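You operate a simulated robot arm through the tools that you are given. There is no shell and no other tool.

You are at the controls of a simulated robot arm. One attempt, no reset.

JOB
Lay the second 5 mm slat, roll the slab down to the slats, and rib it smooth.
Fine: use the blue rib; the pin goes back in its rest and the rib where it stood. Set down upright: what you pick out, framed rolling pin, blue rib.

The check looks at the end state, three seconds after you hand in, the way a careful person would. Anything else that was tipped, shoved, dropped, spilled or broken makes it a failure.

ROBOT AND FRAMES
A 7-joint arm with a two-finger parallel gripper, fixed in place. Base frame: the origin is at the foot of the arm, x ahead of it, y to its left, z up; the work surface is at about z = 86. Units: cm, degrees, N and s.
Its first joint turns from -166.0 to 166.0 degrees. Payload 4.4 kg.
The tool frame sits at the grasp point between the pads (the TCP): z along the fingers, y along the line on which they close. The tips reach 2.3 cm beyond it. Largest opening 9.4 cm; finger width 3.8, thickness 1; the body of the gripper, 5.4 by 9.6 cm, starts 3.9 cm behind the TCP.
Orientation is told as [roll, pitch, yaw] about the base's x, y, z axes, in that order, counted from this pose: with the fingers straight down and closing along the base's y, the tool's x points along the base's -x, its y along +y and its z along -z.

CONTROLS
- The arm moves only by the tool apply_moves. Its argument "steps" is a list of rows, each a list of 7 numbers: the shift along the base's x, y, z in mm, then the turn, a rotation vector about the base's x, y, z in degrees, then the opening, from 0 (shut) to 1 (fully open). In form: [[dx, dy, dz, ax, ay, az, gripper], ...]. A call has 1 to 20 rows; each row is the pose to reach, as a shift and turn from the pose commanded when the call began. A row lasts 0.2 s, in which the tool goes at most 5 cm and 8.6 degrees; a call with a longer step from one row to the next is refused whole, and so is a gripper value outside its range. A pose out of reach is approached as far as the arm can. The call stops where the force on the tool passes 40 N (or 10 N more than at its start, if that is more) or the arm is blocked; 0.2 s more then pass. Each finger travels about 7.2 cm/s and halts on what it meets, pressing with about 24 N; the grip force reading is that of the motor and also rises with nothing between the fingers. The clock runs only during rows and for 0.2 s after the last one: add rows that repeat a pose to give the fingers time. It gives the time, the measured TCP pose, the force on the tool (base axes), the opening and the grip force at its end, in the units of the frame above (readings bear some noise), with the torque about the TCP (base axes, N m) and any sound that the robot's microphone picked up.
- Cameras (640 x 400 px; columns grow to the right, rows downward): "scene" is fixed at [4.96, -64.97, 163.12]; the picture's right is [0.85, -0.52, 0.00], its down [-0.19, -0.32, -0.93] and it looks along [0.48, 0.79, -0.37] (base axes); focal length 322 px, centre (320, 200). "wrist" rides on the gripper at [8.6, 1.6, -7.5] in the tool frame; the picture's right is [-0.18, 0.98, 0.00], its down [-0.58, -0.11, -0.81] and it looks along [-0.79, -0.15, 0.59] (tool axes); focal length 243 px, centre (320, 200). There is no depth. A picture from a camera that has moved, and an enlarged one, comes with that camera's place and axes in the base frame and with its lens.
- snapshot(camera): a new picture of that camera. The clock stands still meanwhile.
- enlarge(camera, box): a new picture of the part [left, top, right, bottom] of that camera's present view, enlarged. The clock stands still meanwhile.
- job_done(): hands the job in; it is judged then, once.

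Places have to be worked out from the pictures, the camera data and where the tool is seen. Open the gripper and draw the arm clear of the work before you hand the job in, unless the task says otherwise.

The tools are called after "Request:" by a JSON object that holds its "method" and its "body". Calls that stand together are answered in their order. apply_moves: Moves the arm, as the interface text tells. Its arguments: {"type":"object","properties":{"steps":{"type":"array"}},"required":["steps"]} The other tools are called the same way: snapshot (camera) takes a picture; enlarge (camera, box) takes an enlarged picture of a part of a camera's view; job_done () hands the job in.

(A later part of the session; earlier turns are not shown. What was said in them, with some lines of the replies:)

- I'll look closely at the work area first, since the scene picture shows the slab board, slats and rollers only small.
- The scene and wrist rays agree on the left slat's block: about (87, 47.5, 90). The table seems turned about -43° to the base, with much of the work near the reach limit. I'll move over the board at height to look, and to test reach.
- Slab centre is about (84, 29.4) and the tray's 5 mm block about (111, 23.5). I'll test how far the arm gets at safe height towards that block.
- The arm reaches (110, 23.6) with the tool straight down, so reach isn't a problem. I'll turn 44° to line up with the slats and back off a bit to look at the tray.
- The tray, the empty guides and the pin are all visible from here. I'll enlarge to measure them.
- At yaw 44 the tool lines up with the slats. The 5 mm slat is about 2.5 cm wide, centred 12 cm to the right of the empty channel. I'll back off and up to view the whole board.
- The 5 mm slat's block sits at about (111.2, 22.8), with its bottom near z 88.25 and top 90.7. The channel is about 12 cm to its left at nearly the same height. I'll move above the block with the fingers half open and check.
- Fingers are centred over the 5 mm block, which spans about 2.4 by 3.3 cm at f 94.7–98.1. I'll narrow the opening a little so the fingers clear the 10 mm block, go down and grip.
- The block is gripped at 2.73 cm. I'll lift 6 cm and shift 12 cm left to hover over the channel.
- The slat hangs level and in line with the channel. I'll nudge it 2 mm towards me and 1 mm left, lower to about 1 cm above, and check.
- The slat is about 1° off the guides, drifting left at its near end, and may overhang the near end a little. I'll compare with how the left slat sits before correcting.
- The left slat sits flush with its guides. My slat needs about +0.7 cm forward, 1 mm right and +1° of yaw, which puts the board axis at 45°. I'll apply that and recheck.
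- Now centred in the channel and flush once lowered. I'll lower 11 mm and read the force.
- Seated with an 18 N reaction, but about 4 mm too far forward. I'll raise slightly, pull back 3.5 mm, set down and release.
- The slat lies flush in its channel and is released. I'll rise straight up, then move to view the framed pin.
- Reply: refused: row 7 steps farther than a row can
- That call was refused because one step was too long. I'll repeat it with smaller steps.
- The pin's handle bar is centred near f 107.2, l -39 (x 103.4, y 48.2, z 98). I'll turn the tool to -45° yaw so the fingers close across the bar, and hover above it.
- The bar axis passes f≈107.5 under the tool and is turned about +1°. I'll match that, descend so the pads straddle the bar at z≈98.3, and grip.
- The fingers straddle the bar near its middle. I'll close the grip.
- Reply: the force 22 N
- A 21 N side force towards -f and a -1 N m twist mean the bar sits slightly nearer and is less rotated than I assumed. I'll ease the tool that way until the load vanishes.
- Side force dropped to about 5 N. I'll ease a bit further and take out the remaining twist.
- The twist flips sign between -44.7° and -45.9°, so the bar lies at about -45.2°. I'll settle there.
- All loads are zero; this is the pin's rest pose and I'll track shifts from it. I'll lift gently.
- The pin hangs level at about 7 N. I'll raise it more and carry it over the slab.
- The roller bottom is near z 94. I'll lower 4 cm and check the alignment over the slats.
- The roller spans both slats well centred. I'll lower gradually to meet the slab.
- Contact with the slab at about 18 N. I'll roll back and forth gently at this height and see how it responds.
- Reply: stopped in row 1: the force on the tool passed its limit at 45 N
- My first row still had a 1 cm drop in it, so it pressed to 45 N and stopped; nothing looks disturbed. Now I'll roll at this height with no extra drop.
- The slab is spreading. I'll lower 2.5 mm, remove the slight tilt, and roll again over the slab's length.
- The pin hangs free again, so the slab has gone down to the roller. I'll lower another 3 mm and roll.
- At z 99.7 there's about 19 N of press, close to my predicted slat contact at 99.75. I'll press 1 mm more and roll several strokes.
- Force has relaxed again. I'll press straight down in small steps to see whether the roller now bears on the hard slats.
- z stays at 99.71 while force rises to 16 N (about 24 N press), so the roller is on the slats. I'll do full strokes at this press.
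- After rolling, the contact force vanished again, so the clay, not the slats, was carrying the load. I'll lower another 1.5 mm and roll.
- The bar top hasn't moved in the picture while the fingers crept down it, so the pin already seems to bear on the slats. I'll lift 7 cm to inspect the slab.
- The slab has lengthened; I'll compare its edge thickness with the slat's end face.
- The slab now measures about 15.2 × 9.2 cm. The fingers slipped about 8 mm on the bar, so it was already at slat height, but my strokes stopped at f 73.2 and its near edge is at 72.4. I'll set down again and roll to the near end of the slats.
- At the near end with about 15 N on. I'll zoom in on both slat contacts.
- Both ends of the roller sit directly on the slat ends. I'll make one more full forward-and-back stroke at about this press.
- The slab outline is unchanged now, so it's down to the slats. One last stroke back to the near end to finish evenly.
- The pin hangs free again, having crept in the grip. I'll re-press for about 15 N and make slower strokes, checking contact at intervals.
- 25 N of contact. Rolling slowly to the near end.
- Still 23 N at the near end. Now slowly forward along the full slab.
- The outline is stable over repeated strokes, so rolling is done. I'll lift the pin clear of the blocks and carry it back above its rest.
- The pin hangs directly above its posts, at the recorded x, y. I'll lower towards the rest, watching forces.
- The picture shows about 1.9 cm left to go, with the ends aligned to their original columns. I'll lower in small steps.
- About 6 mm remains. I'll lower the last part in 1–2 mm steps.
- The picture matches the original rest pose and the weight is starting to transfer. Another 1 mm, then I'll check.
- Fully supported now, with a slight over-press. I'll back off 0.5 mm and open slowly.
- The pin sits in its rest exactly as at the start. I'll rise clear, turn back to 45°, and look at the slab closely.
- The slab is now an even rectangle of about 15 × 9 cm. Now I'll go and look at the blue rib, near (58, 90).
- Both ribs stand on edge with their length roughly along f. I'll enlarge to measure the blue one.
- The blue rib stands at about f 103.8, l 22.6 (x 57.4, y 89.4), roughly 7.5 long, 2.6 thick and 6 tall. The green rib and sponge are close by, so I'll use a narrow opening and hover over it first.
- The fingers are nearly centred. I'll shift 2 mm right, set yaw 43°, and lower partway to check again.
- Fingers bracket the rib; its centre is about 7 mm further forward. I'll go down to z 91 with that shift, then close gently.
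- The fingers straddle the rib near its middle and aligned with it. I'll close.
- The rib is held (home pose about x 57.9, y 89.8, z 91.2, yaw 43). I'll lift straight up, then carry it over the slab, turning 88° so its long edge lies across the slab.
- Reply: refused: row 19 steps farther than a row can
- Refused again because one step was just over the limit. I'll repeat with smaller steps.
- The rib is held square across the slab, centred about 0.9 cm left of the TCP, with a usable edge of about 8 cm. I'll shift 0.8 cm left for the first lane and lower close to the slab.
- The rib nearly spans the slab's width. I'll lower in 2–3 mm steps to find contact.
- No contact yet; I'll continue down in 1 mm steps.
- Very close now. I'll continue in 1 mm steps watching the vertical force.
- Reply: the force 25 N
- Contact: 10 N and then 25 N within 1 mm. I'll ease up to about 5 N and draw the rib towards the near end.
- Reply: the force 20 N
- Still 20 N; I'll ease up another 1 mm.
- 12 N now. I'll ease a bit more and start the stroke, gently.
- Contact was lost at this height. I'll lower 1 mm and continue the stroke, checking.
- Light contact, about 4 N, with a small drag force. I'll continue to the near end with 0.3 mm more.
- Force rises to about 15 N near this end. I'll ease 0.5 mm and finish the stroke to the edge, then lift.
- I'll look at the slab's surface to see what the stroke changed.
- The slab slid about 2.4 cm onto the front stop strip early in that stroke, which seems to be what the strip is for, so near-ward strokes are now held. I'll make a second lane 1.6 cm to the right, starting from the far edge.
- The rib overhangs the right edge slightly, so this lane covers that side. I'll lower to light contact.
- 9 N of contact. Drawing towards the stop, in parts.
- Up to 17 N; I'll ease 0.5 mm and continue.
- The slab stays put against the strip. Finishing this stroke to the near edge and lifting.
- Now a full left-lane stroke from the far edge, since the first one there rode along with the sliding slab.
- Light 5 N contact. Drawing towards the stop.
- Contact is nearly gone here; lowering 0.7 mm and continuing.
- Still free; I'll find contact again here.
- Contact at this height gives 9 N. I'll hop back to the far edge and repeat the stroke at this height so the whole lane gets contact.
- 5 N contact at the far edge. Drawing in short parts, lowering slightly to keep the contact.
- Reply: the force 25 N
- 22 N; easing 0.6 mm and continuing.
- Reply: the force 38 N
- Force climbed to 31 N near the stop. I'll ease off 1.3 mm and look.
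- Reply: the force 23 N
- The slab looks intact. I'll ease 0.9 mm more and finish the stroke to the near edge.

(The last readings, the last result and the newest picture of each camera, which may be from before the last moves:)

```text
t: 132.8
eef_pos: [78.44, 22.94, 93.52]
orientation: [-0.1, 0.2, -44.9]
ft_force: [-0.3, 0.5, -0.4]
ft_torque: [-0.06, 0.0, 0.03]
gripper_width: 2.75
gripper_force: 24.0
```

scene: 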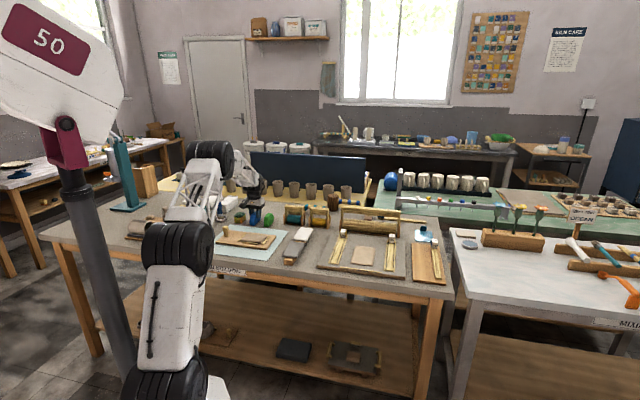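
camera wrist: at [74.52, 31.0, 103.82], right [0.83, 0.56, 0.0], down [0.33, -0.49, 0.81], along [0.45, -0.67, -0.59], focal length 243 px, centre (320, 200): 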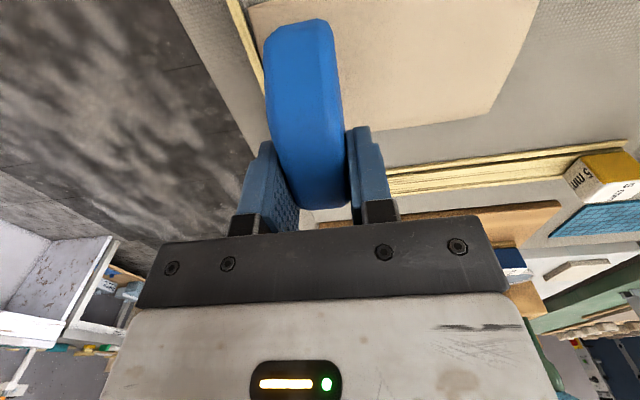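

I'll lift clear and inspect the whole slab.

Request:
{"method": "apply_moves", "body": {"steps": [[0, 0, 10, 0, 0, 0, 0], [0, 0, 50, 0, 0, 0, 0], [0, 0, 95, 0, 0, 0, 0], [0, 0, 130, 0, 0, 0, 0], [0, 0, 130, 0, 0, 0, 0]]}}

Request:
{"method": "enlarge", "body": {"camera": "scene", "box": [304, 205, 432, 285]}}

Request:
{"method": "enlarge", "body": {"camera": "scene", "box": [340, 245, 388, 275]}}

Request:
{"method": "snapshot", "body": {"camera": "wrist"}}

```text
t: 134.0
eef_pos: [78.57, 23.15, 106.5]
orientation: [-0.1, 0.1, -45.1]
ft_force: [-0.1, -0.4, -0.2]
ft_torque: [-0.02, -0.02, 0.0]
gripper_width: 2.77
gripper_force: 24.2
```

```text
5.00 times, centred on (368, 245) of scene
camera zoom: at [4.96, -64.97, 163.12], right [0.85, -0.52, 0.0], down [-0.19, -0.32, -0.93], along [0.48, 0.79, -0.37], focal length 1612 px, centre (80, -25)
```

zoom: 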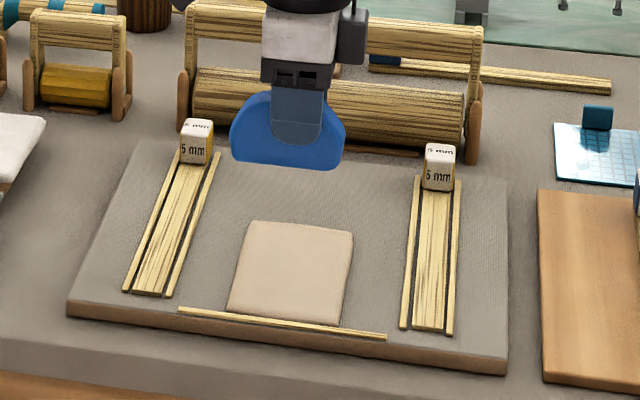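

```text
13.33 times, centred on (364, 260) of scene
camera zoom: at [4.96, -64.97, 163.12], right [0.85, -0.52, 0.0], down [-0.19, -0.32, -0.93], along [0.48, 0.79, -0.37], focal length 4298 px, centre (-267, -600)
```

zoom: 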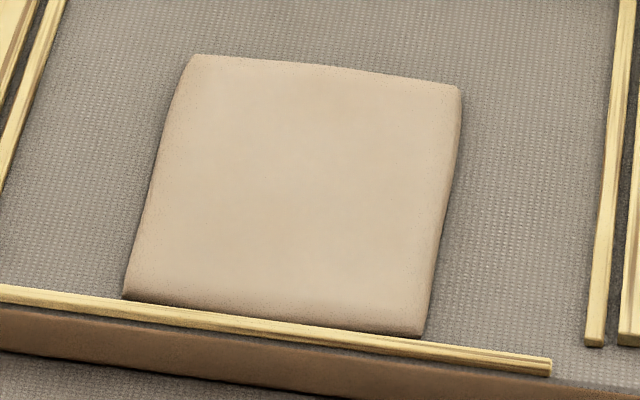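

```text
taken
camera wrist: at [73.6, 30.4, 114.04], right [0.83, 0.56, 0.0], down [0.33, -0.49, 0.81], along [0.45, -0.66, -0.59], focal length 243 px, centre (320, 200)
```

wrist: 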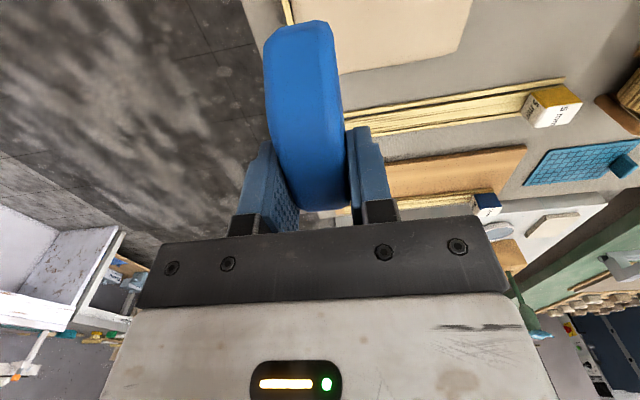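

The slab is visibly smoother and lighter, but the last bit near the stop had little contact. I'll do one more central stroke with light, steady contact.

Request:
{"method": "apply_moves", "body": {"steps": [[30, 25, 0, 0, 0, 0, 0], [60, 50, -10, 0, 0, 0, 0], [92.4, 78.3, -25, 0, 0, 0, 0], [92.4, 78.3, -65, 0, 0, 0, 0], [92.4, 78.3, -105, 0, 0, 0, 0], [92.4, 78.3, -122, 0, 0, 0, 0], [92.4, 78.3, -128, 0, 0, 0, 0], [92.4, 78.3, -130, 0, 0, 0, 0], [92.4, 78.3, -130, 0, 0, 0, 0]]}}

```text
t: 136.0
eef_pos: [87.75, 30.68, 93.45]
orientation: [0.0, 0.1, -45.0]
ft_force: [-0.4, 0.1, -1.3]
ft_torque: [0.02, -0.01, 0.0]
gripper_width: 2.73
gripper_force: 23.8
```

Request:
{"method": "apply_moves", "body": {"steps": [[0, 0, -0.6, 0, 0, 0, 0], [0, 0, -1.2, 0, 0, 0, 0], [0, 0, -1.2, 0, 0, 0, 0]]}}

```text
t: 136.8
eef_pos: [87.81, 30.65, 93.51]
orientation: [0.0, 0.1, -45.1]
ft_force: [-0.2, 0.5, -0.8]
ft_torque: [-0.03, 0.0, 0.02]
gripper_width: 2.78
gripper_force: 24.1
```

Request:
{"method": "apply_moves", "body": {"steps": [[0, 0, -0.6, 0, 0, 0, 0], [0, 0, -0.6, 0, 0, 0, 0]]}}

```text
t: 137.4
eef_pos: [87.76, 30.73, 93.43]
orientation: [0.0, 0.1, -44.9]
ft_force: [0.0, -0.5, -2.0]
ft_torque: [-0.02, -0.03, -0.01]
gripper_width: 2.78
gripper_force: 24.2
```

Request:
{"method": "apply_moves", "body": {"steps": [[0, 0, -0.6, 0, 0, 0, 0], [0, 0, -0.6, 0, 0, 0, 0]]}}

```text
t: 138.0
eef_pos: [87.83, 30.65, 93.19]
orientation: [0.1, 0.1, -45.1]
ft_force: [-1.0, -0.2, 0.5]
ft_torque: [-0.02, 0.01, -0.02]
gripper_width: 2.79
gripper_force: 23.8
```

Request:
{"method": "apply_moves", "body": {"steps": [[0, 0, -0.4, 0, 0, 0, 0], [-4, -4, -0.4, 0, 0, 0, 0], [-9, -9, -0.4, 0, 0, 0, 0], [-15, -15, -0.4, 0, 0, 0, 0]]}}

```text
t: 139.0
eef_pos: [86.29, 29.36, 93.29]
orientation: [0.2, 0.1, -45.0]
ft_force: [6.2, 6.7, 9.5]
ft_torque: [0.31, -0.17, -0.09]
gripper_width: 2.77
gripper_force: 23.6
```

Good contact, about 10 N. I'll continue the central stroke, easing slightly as the force builds towards the stop.

Request:
{"method": "apply_moves", "body": {"steps": [[-6, -6, 0.3, 0, 0, 0, 0], [-12, -12, 0.4, 0, 0, 0, 0], [-18, -18, 0.5, 0, 0, 0, 0], [-24, -24, 0.5, 0, 0, 0, 0]]}}

```text
t: 140.0
eef_pos: [83.91, 26.94, 93.31]
orientation: [-0.1, 0.1, -44.9]
ft_force: [4.3, 3.8, 7.6]
ft_torque: [0.12, -0.16, -0.05]
gripper_width: 2.76
gripper_force: 24.2
```

Request:
{"method": "apply_moves", "body": {"steps": [[-6, -6, 0, 0, 0, 0, 0], [-12, -12, 0, 0, 0, 0, 0], [-18, -18, 0, 0, 0, 0, 0], [-24, -24, 0, 0, 0, 0, 0]]}}

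```text
t: 141.0
eef_pos: [81.56, 24.47, 93.27]
orientation: [-0.1, 0.2, -45.0]
ft_force: [2.3, 4.3, 4.4]
ft_torque: [0.1, -0.1, -0.01]
gripper_width: 2.74
gripper_force: 24.0
```

Steady light contact. Finishing to the near edge.

Request:
{"method": "apply_moves", "body": {"steps": [[-6, -6, -0.2, 0, 0, 0, 0], [-12, -12, -0.2, 0, 0, 0, 0], [-18, -18, -0.2, 0, 0, 0, 0], [-23, -23, -0.2, 0, 0, 0, 0]]}}

```text
t: 142.0
eef_pos: [79.22, 22.03, 93.46]
orientation: [0.1, 0.2, -44.9]
ft_force: [2.4, 1.2, 2.4]
ft_torque: [0.05, -0.1, 0.02]
gripper_width: 2.77
gripper_force: 24.2
```

Smoothing strokes are done. I'll lift clear and inspect the slab again.

Request:
{"method": "apply_moves", "body": {"steps": [[0, 0, 10, 0, 0, 0, 0], [0, 0, 50, 0, 0, 0, 0], [0, 0, 95, 0, 0, 0, 0], [0, 0, 140, 0, 0, 0, 0], [0, 0, 150, 0, 0, 0, 0]]}}

Request:
{"method": "enlarge", "body": {"camera": "scene", "box": [340, 245, 388, 275]}}

```text
t: 143.2
eef_pos: [79.2, 22.26, 108.25]
orientation: [0.0, 0.1, -45.0]
ft_force: [0.8, -0.5, -1.2]
ft_torque: [0.0, 0.01, -0.02]
gripper_width: 2.75
gripper_force: 23.7
```

```text
13.33 times, centred on (364, 260) of scene
camera zoom: at [4.96, -64.97, 163.12], right [0.85, -0.52, 0.0], down [-0.19, -0.32, -0.93], along [0.48, 0.79, -0.37], focal length 4298 px, centre (-267, -600)
```

zoom: 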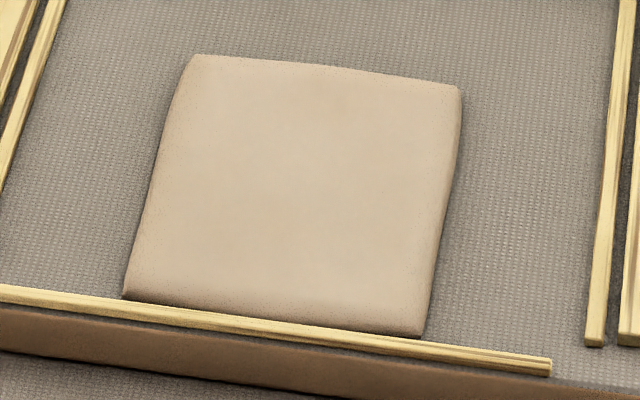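

The slab is uniformly smooth and lies against the stop. Now I'll carry the rib back above its spot, turning +88°.

Request:
{"method": "apply_moves", "body": {"steps": [[-13, 41, 0, 0, 0, 5.5, 0], [-26, 82, 0, 0, 0, 11, 0], [-39, 123, 0, 0, 0, 16.5, 0], [-52, 164, 0, 0, 0, 22, 0], [-65, 205, 0, 0, 0, 28, 0], [-78, 246, 0, 0, 0, 34, 0], [-91, 287, 0, 0, 0, 40, 0], [-104, 328, 0, 0, 0, 46, 0], [-117, 369, 0, 0, 0, 52, 0], [-130, 410, 0, 0, 0, 58, 0], [-143, 451, 0, 0, 0, 64, 0], [-156, 492, 0, 0, 0, 70, 0], [-169, 533, 0, 0, 0, 76, 0], [-182, 574, 0, 0, 0, 82, 0], [-195, 615, 0, 0, 0, 88, 0], [-206, 645, 0, 0, 0, 88, 0], [-213.5, 676, 0, 0, 0, 88, 0], [-213.5, 676, 0, 0, 0, 88, 0]]}}

Request:
{"method": "snapshot", "body": {"camera": "wrist"}}

Request:
{"method": "enlarge", "body": {"camera": "scene", "box": [224, 170, 304, 240]}}

```text
t: 147.0
eef_pos: [57.91, 89.67, 108.36]
orientation: [0.0, 0.0, 42.9]
ft_force: [0.5, 0.2, -0.7]
ft_torque: [0.0, 0.01, -0.01]
gripper_width: 2.78
gripper_force: 23.8
```

```text
taken
camera wrist: at [50.45, 84.95, 115.87], right [-0.54, 0.84, 0.0], down [0.5, 0.32, 0.81], along [0.68, 0.43, -0.59], focal length 243 px, centre (320, 200)
```

wrist: 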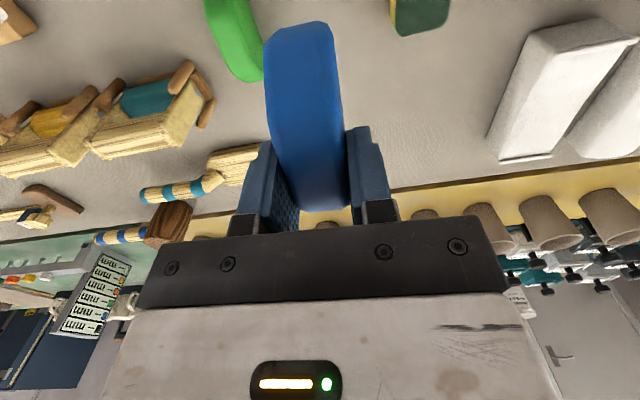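

```text
5.71 times, centred on (264, 205) of scene
camera zoom: at [4.96, -64.97, 163.12], right [0.85, -0.52, 0.0], down [-0.19, -0.32, -0.93], along [0.48, 0.79, -0.37], focal length 1842 px, centre (640, 171)
```

zoom: 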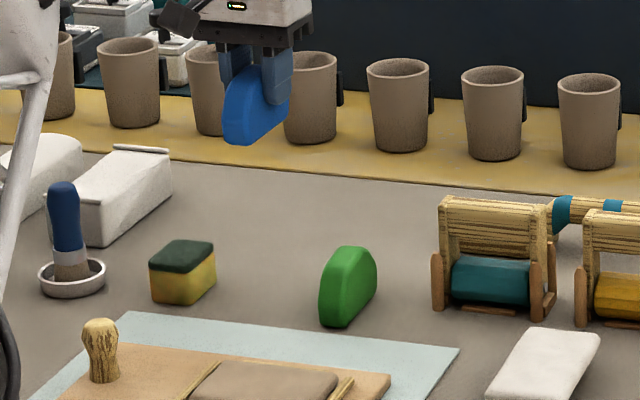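

The rib is above its spot. I'll lower to about 4 mm above the table.

Request:
{"method": "apply_moves", "body": {"steps": [[-0.4, 1, -45, 0, 0, 0, 0], [-0.4, 1, -90, 0, 0, 0, 0], [-0.4, 1, -130, 0, 0, 0, 0], [-0.4, 1, -155, 0, 0, 0, 0], [-0.4, 1, -166, 0, 0, 0, 0], [-0.4, 1, -166, 0, 0, 0, 0]]}}

Request:
{"method": "enlarge", "body": {"camera": "scene", "box": [224, 180, 288, 240]}}

```text
t: 148.4
eef_pos: [57.79, 89.95, 91.71]
orientation: [-0.1, 0.1, 43.0]
ft_force: [-0.4, -1.0, -1.0]
ft_torque: [0.02, -0.04, 0.01]
gripper_width: 2.82
gripper_force: 24.0
```

```text
6.67 times, centred on (256, 210) of scene
camera zoom: at [4.96, -64.97, 163.12], right [0.85, -0.52, 0.0], down [-0.19, -0.32, -0.93], along [0.48, 0.79, -0.37], focal length 2149 px, centre (747, 133)
```

zoom: 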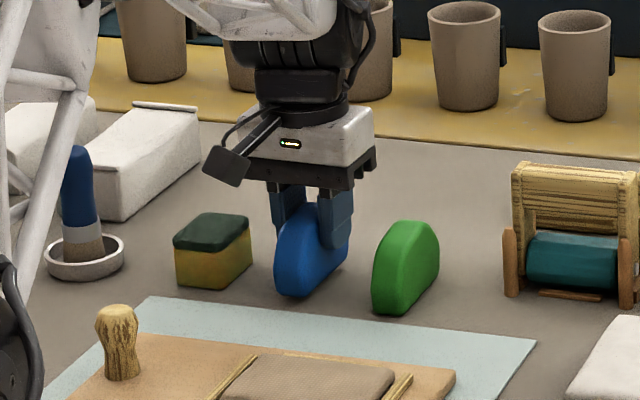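

It needs about 6 mm down and 2 mm right. I'll lower with that correction.

Request:
{"method": "apply_moves", "body": {"steps": [[1, -1.8, -2, 0, 0, 0, 0], [1, -1.8, -4, 0, 0, 0, 0], [1, -1.8, -5, 0, 0, 0, 0], [1, -1.8, -5, 0, 0, 0, 0]]}}

```text
t: 149.4
eef_pos: [57.97, 89.6, 91.24]
orientation: [0.0, 0.1, 43.0]
ft_force: [-0.6, 1.0, 0.0]
ft_torque: [0.0, 0.0, -0.02]
gripper_width: 2.78
gripper_force: 24.3
```

Request:
{"method": "apply_moves", "body": {"steps": [[0, 0, -1, 0, 0, 0, 0], [0, 0, -1, 0, 0, 0, 0]]}}

```text
t: 150.0
eef_pos: [57.9, 89.65, 91.05]
orientation: [0.0, 0.1, 43.0]
ft_force: [-1.1, -0.3, -1.1]
ft_torque: [0.0, -0.02, 0.04]
gripper_width: 2.76
gripper_force: 24.2
```

Request:
{"method": "apply_moves", "body": {"steps": [[0, 0, -0.8, 0, 0, 0, 0], [0, 0, -0.8, 0, 0, 0, 0]]}}

```text
t: 150.6
eef_pos: [57.91, 89.58, 91.0]
orientation: [0.0, 0.1, 43.0]
ft_force: [-0.3, -0.2, -0.6]
ft_torque: [0.01, -0.01, -0.05]
gripper_width: 2.76
gripper_force: 23.9
```

Request:
{"method": "apply_moves", "body": {"steps": [[0, 0, -0.8, 0, 0, 0, 0], [0, 0, -0.8, 0, 0, 0, 0]]}}

Request:
{"method": "enlarge", "body": {"camera": "scene", "box": [224, 180, 288, 240]}}

```text
t: 151.2
eef_pos: [57.93, 89.6, 90.9]
orientation: [0.0, 0.0, 43.1]
ft_force: [-3.2, -1.8, 6.9]
ft_torque: [-0.19, 0.23, -0.03]
gripper_width: 2.79
gripper_force: 24.1
```

```text
6.67 times, centred on (256, 210) of scene
camera zoom: at [4.96, -64.97, 163.12], right [0.85, -0.52, 0.0], down [-0.19, -0.32, -0.93], along [0.48, 0.79, -0.37], focal length 2149 px, centre (747, 133)
```

zoom: 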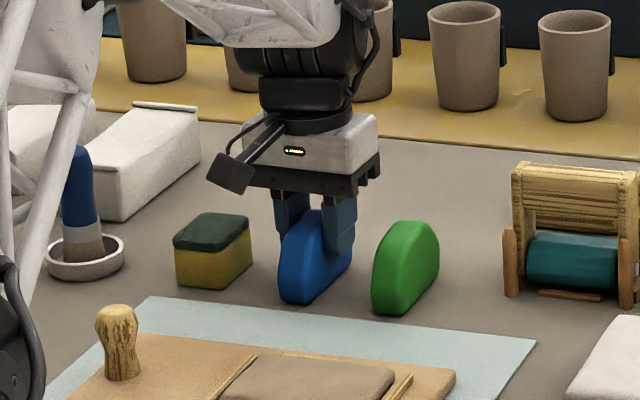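

Standing on the table where it was at pickup (8 N contact). I'll open slowly to the same narrow opening.

Request:
{"method": "apply_moves", "body": {"steps": [[0, 0, 0.3, 0, 0, 0, 0.2], [0, 0, 0.3, 0, 0, 0, 0.3], [0, 0, 0.3, 0, 0, 0, 0.35], [0, 0, 0.3, 0, 0, 0, 0.45], [0, 0, 0.3, 0, 0, 0, 0.55], [0, 0, 0.3, 0, 0, 0, 0.58], [0, 0, 0.3, 0, 0, 0, 0.58]]}}

Request:
{"method": "snapshot", "body": {"camera": "wrist"}}

Request:
{"method": "enlarge", "body": {"camera": "scene", "box": [224, 180, 288, 240]}}

```text
t: 152.8
eef_pos: [57.96, 89.68, 91.0]
orientation: [0.1, 0.1, 43.0]
ft_force: [-0.1, -0.8, -0.2]
ft_torque: [0.0, -0.02, -0.01]
gripper_width: 5.46
gripper_force: 0.0
```

```text
taken
camera wrist: at [50.51, 85.03, 98.51], right [-0.54, 0.84, 0.0], down [0.5, 0.32, 0.81], along [0.68, 0.43, -0.59], focal length 243 px, centre (320, 200)
```

wrist: 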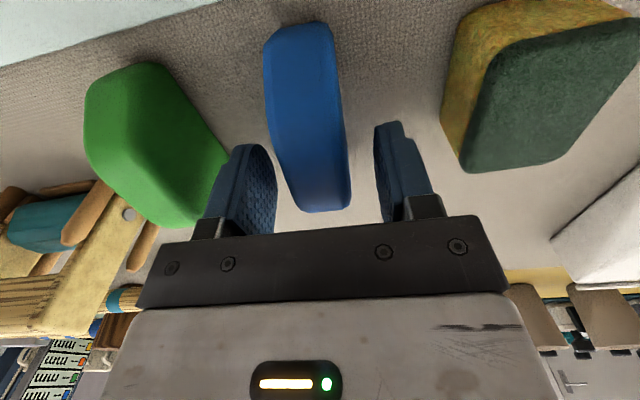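

```text
6.67 times, centred on (256, 210) of scene
camera zoom: at [4.96, -64.97, 163.12], right [0.85, -0.52, 0.0], down [-0.19, -0.32, -0.93], along [0.48, 0.79, -0.37], focal length 2149 px, centre (747, 133)
```

zoom: 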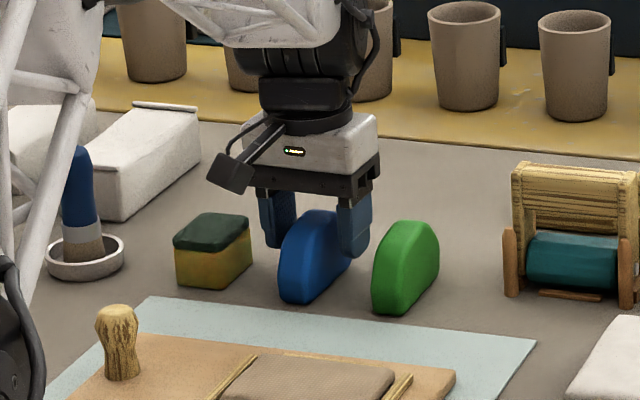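

The rib stands upright as at the start. I'll rise straight up and retreat, then look over everything.

Request:
{"method": "apply_moves", "body": {"steps": [[0, 0, 15, 0, 0, 0, 0.58], [0, 0, 55, 0, 0, 0, 0.58], [0, 0, 100, 0, 0, 0, 0.58], [0, 0, 145, 0, 0, 0, 0.58], [0, 0, 190, 0, 0, 0, 0.58], [10, -45, 200, 0, 0, 0, 0.58], [20, -90, 200, 0, 0, 0, 0.8], [30, -135, 200, 0, 0, 0, 1], [40, -180, 200, 0, 0, 0, 1], [50, -225, 200, 0, 0, 0, 1], [55, -270, 200, 0, 0, 0, 1], [60, -315, 200, 0, 0, 0, 1], [65, -360, 200, 0, 0, 0, 1], [70, -405, 180, 0, 0, 0, 1], [75, -450, 160, 0, 0, 1, 1], [80, -490, 140, 0, 0, 2, 1], [85, -530, 120, 0, 0, 2, 1], [90, -565, 100, 0, 0, 2, 1], [95, -600, 80, 0, 0, 2, 1], [95, -620, 60, 0, 0, 2, 1]]}}

Request:
{"method": "snapshot", "body": {"camera": "wrist"}}

Request:
{"method": "snapshot", "body": {"camera": "scene"}}

Request:
{"method": "enlarge", "body": {"camera": "scene", "box": [200, 180, 328, 260]}}

```text
t: 157.0
eef_pos: [67.47, 27.64, 96.99]
orientation: [-0.1, -0.2, 45.0]
ft_force: [0.6, -0.9, 0.5]
ft_torque: [0.04, -0.01, 0.0]
gripper_width: 9.41
gripper_force: 0.0
```

```text
taken
camera wrist: at [60.23, 22.68, 104.43], right [-0.56, 0.83, 0.0], down [0.49, 0.33, 0.81], along [0.67, 0.46, -0.59], focal length 243 px, centre (320, 200)
```

wrist: 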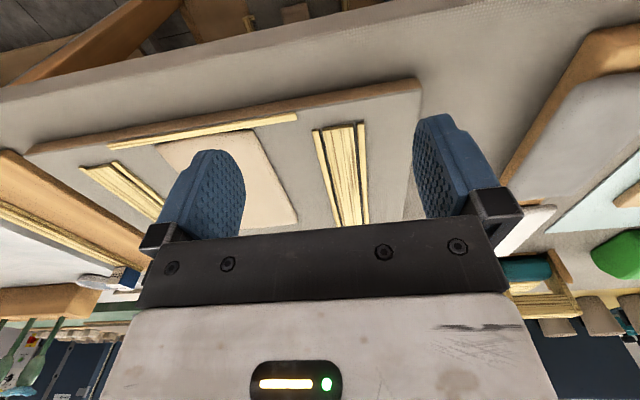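

```text
taken
```

scene: 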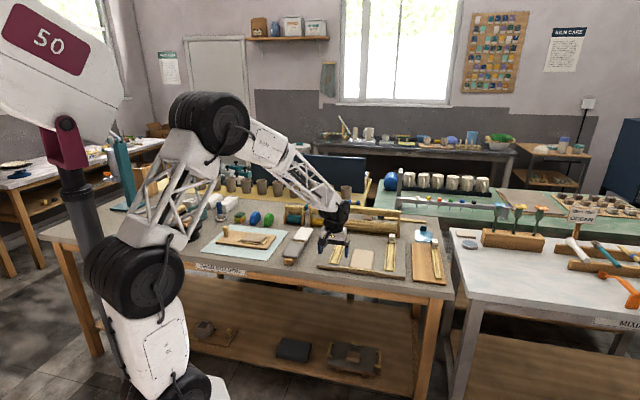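

```text
5.00 times, centred on (264, 220) of scene
camera zoom: at [4.96, -64.97, 163.12], right [0.85, -0.52, 0.0], down [-0.19, -0.32, -0.93], along [0.48, 0.79, -0.37], focal length 1612 px, centre (600, 100)
```

zoom: 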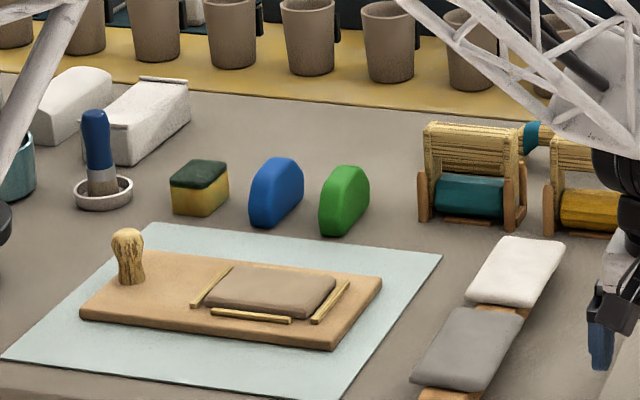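

The rib, sponge and green rib look as they did at the start. I'll zoom on the slab's near edge from this low wrist view.

Request:
{"method": "enlarge", "body": {"camera": "wrist", "box": [70, 80, 390, 240]}}

Request:
{"method": "enlarge", "body": {"camera": "wrist", "box": [190, 100, 310, 175]}}

```text
2.00 times, centred on (230, 160) of wrist
camera zoom: at [60.23, 22.68, 104.43], right [-0.56, 0.83, 0.0], down [0.49, 0.33, 0.81], along [0.67, 0.46, -0.59], focal length 485 px, centre (500, 280)
```

zoom: 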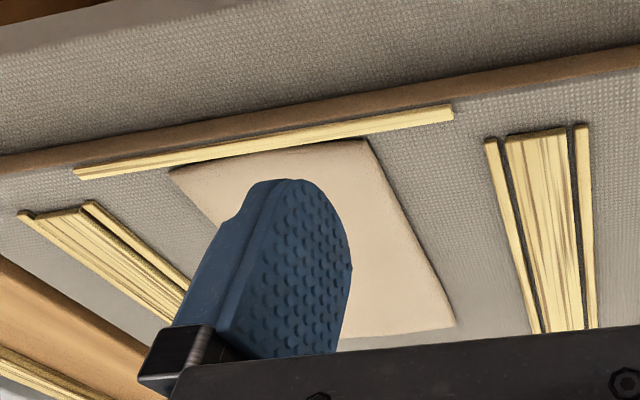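

```text
5.33 times, centred on (250, 138) of wrist
camera zoom: at [60.23, 22.68, 104.43], right [-0.56, 0.83, 0.0], down [0.49, 0.33, 0.81], along [0.67, 0.46, -0.59], focal length 1294 px, centre (693, 533)
```

zoom: 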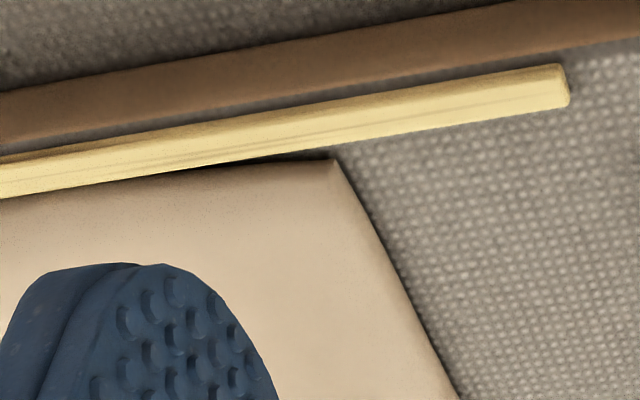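

The slab's near edge is about as high as the thin strip, so it is near 5 mm. I'll withdraw the arm to a clear height for a final check.

Request:
{"method": "apply_moves", "body": {"steps": [[0, 0, 40, 0, 0, 0, 1], [-10, 0, 85, 0, 0, 0, 1], [-20, 0, 130, 0, 0, 0, 1], [-30, 20, 170, 0, 0, 0, 1], [-40, 60, 190, 0, 0, 0, 1], [-50, 100, 200, 0, 0, 0, 1], [-60, 140, 210, 0, 0, 0, 1], [-70, 180, 220, 0, 0, 0, 1], [-70, 180, 220, 0, 0, 0, 1]]}}

Request:
{"method": "enlarge", "body": {"camera": "scene", "box": [300, 190, 460, 290]}}

Request:
{"method": "enlarge", "body": {"camera": "scene", "box": [200, 170, 360, 270]}}

```text
t: 159.0
eef_pos: [60.35, 45.71, 119.09]
orientation: [0.0, 0.0, 44.9]
ft_force: [0.8, 0.1, 0.3]
ft_torque: [-0.01, -0.03, 0.0]
gripper_width: 9.39
gripper_force: 0.0
```

```text
4.00 times, centred on (380, 240) of scene
camera zoom: at [4.96, -64.97, 163.12], right [0.85, -0.52, 0.0], down [-0.19, -0.32, -0.93], along [0.48, 0.79, -0.37], focal length 1289 px, centre (80, 40)
```

zoom: 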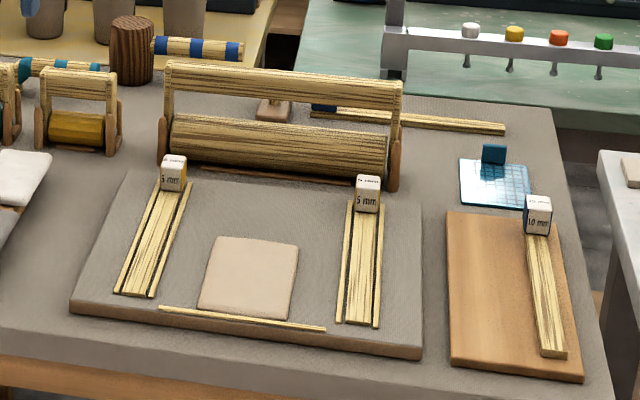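

```text
4.00 times, centred on (280, 220) of scene
camera zoom: at [4.96, -64.97, 163.12], right [0.85, -0.52, 0.0], down [-0.19, -0.32, -0.93], along [0.48, 0.79, -0.37], focal length 1289 px, centre (480, 120)
```

zoom: 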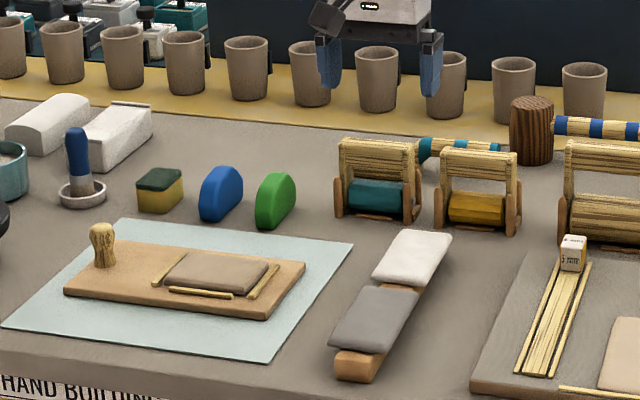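

Everything is in place. The 5 mm slat is in its channel, the pin is in its rest, and the blue rib stands where it stood. The slab is rolled and smoothed, lying against the stop, the gripper is open and clear, and nothing else has moved, so I'm handing in.

Request:
{"method": "job_done", "body": {}}

```text
The job is handed in.
```

The job is handed in: the second 5 mm slat is laid, the slab is rolled down to the slats, and it is ribbed smooth with the blue rib. I couldn't measure the thickness directly. I judged it from the roller bearing on the slats, the outline no longer spreading, and the edge height in the pictures.

- **Slat:** it lies flush between its guides, with its labelled block at the far end like the first one.
- **Slab:** rolling spread it to about 15 × 9 cm. In the last pictures the surface looks even and smooth.
- **Slab moved:** on the first rib stroke the slab slid about 2.4 cm towards the front and came to rest against the strip at the board's edge. Its near edge now sits about 1 cm past the near ends of the slats.
- **Pin and rib:** the framed pin is back in its rest, and the blue rib stands upright where it stood. Both match the starting pictures.
- **Press during rolling:** one move pressed to 45 N on the slab and stopped itself. Nothing looked disturbed afterwards.

Nothing else looked moved in the final pictures. The gripper is open and clear of the work.
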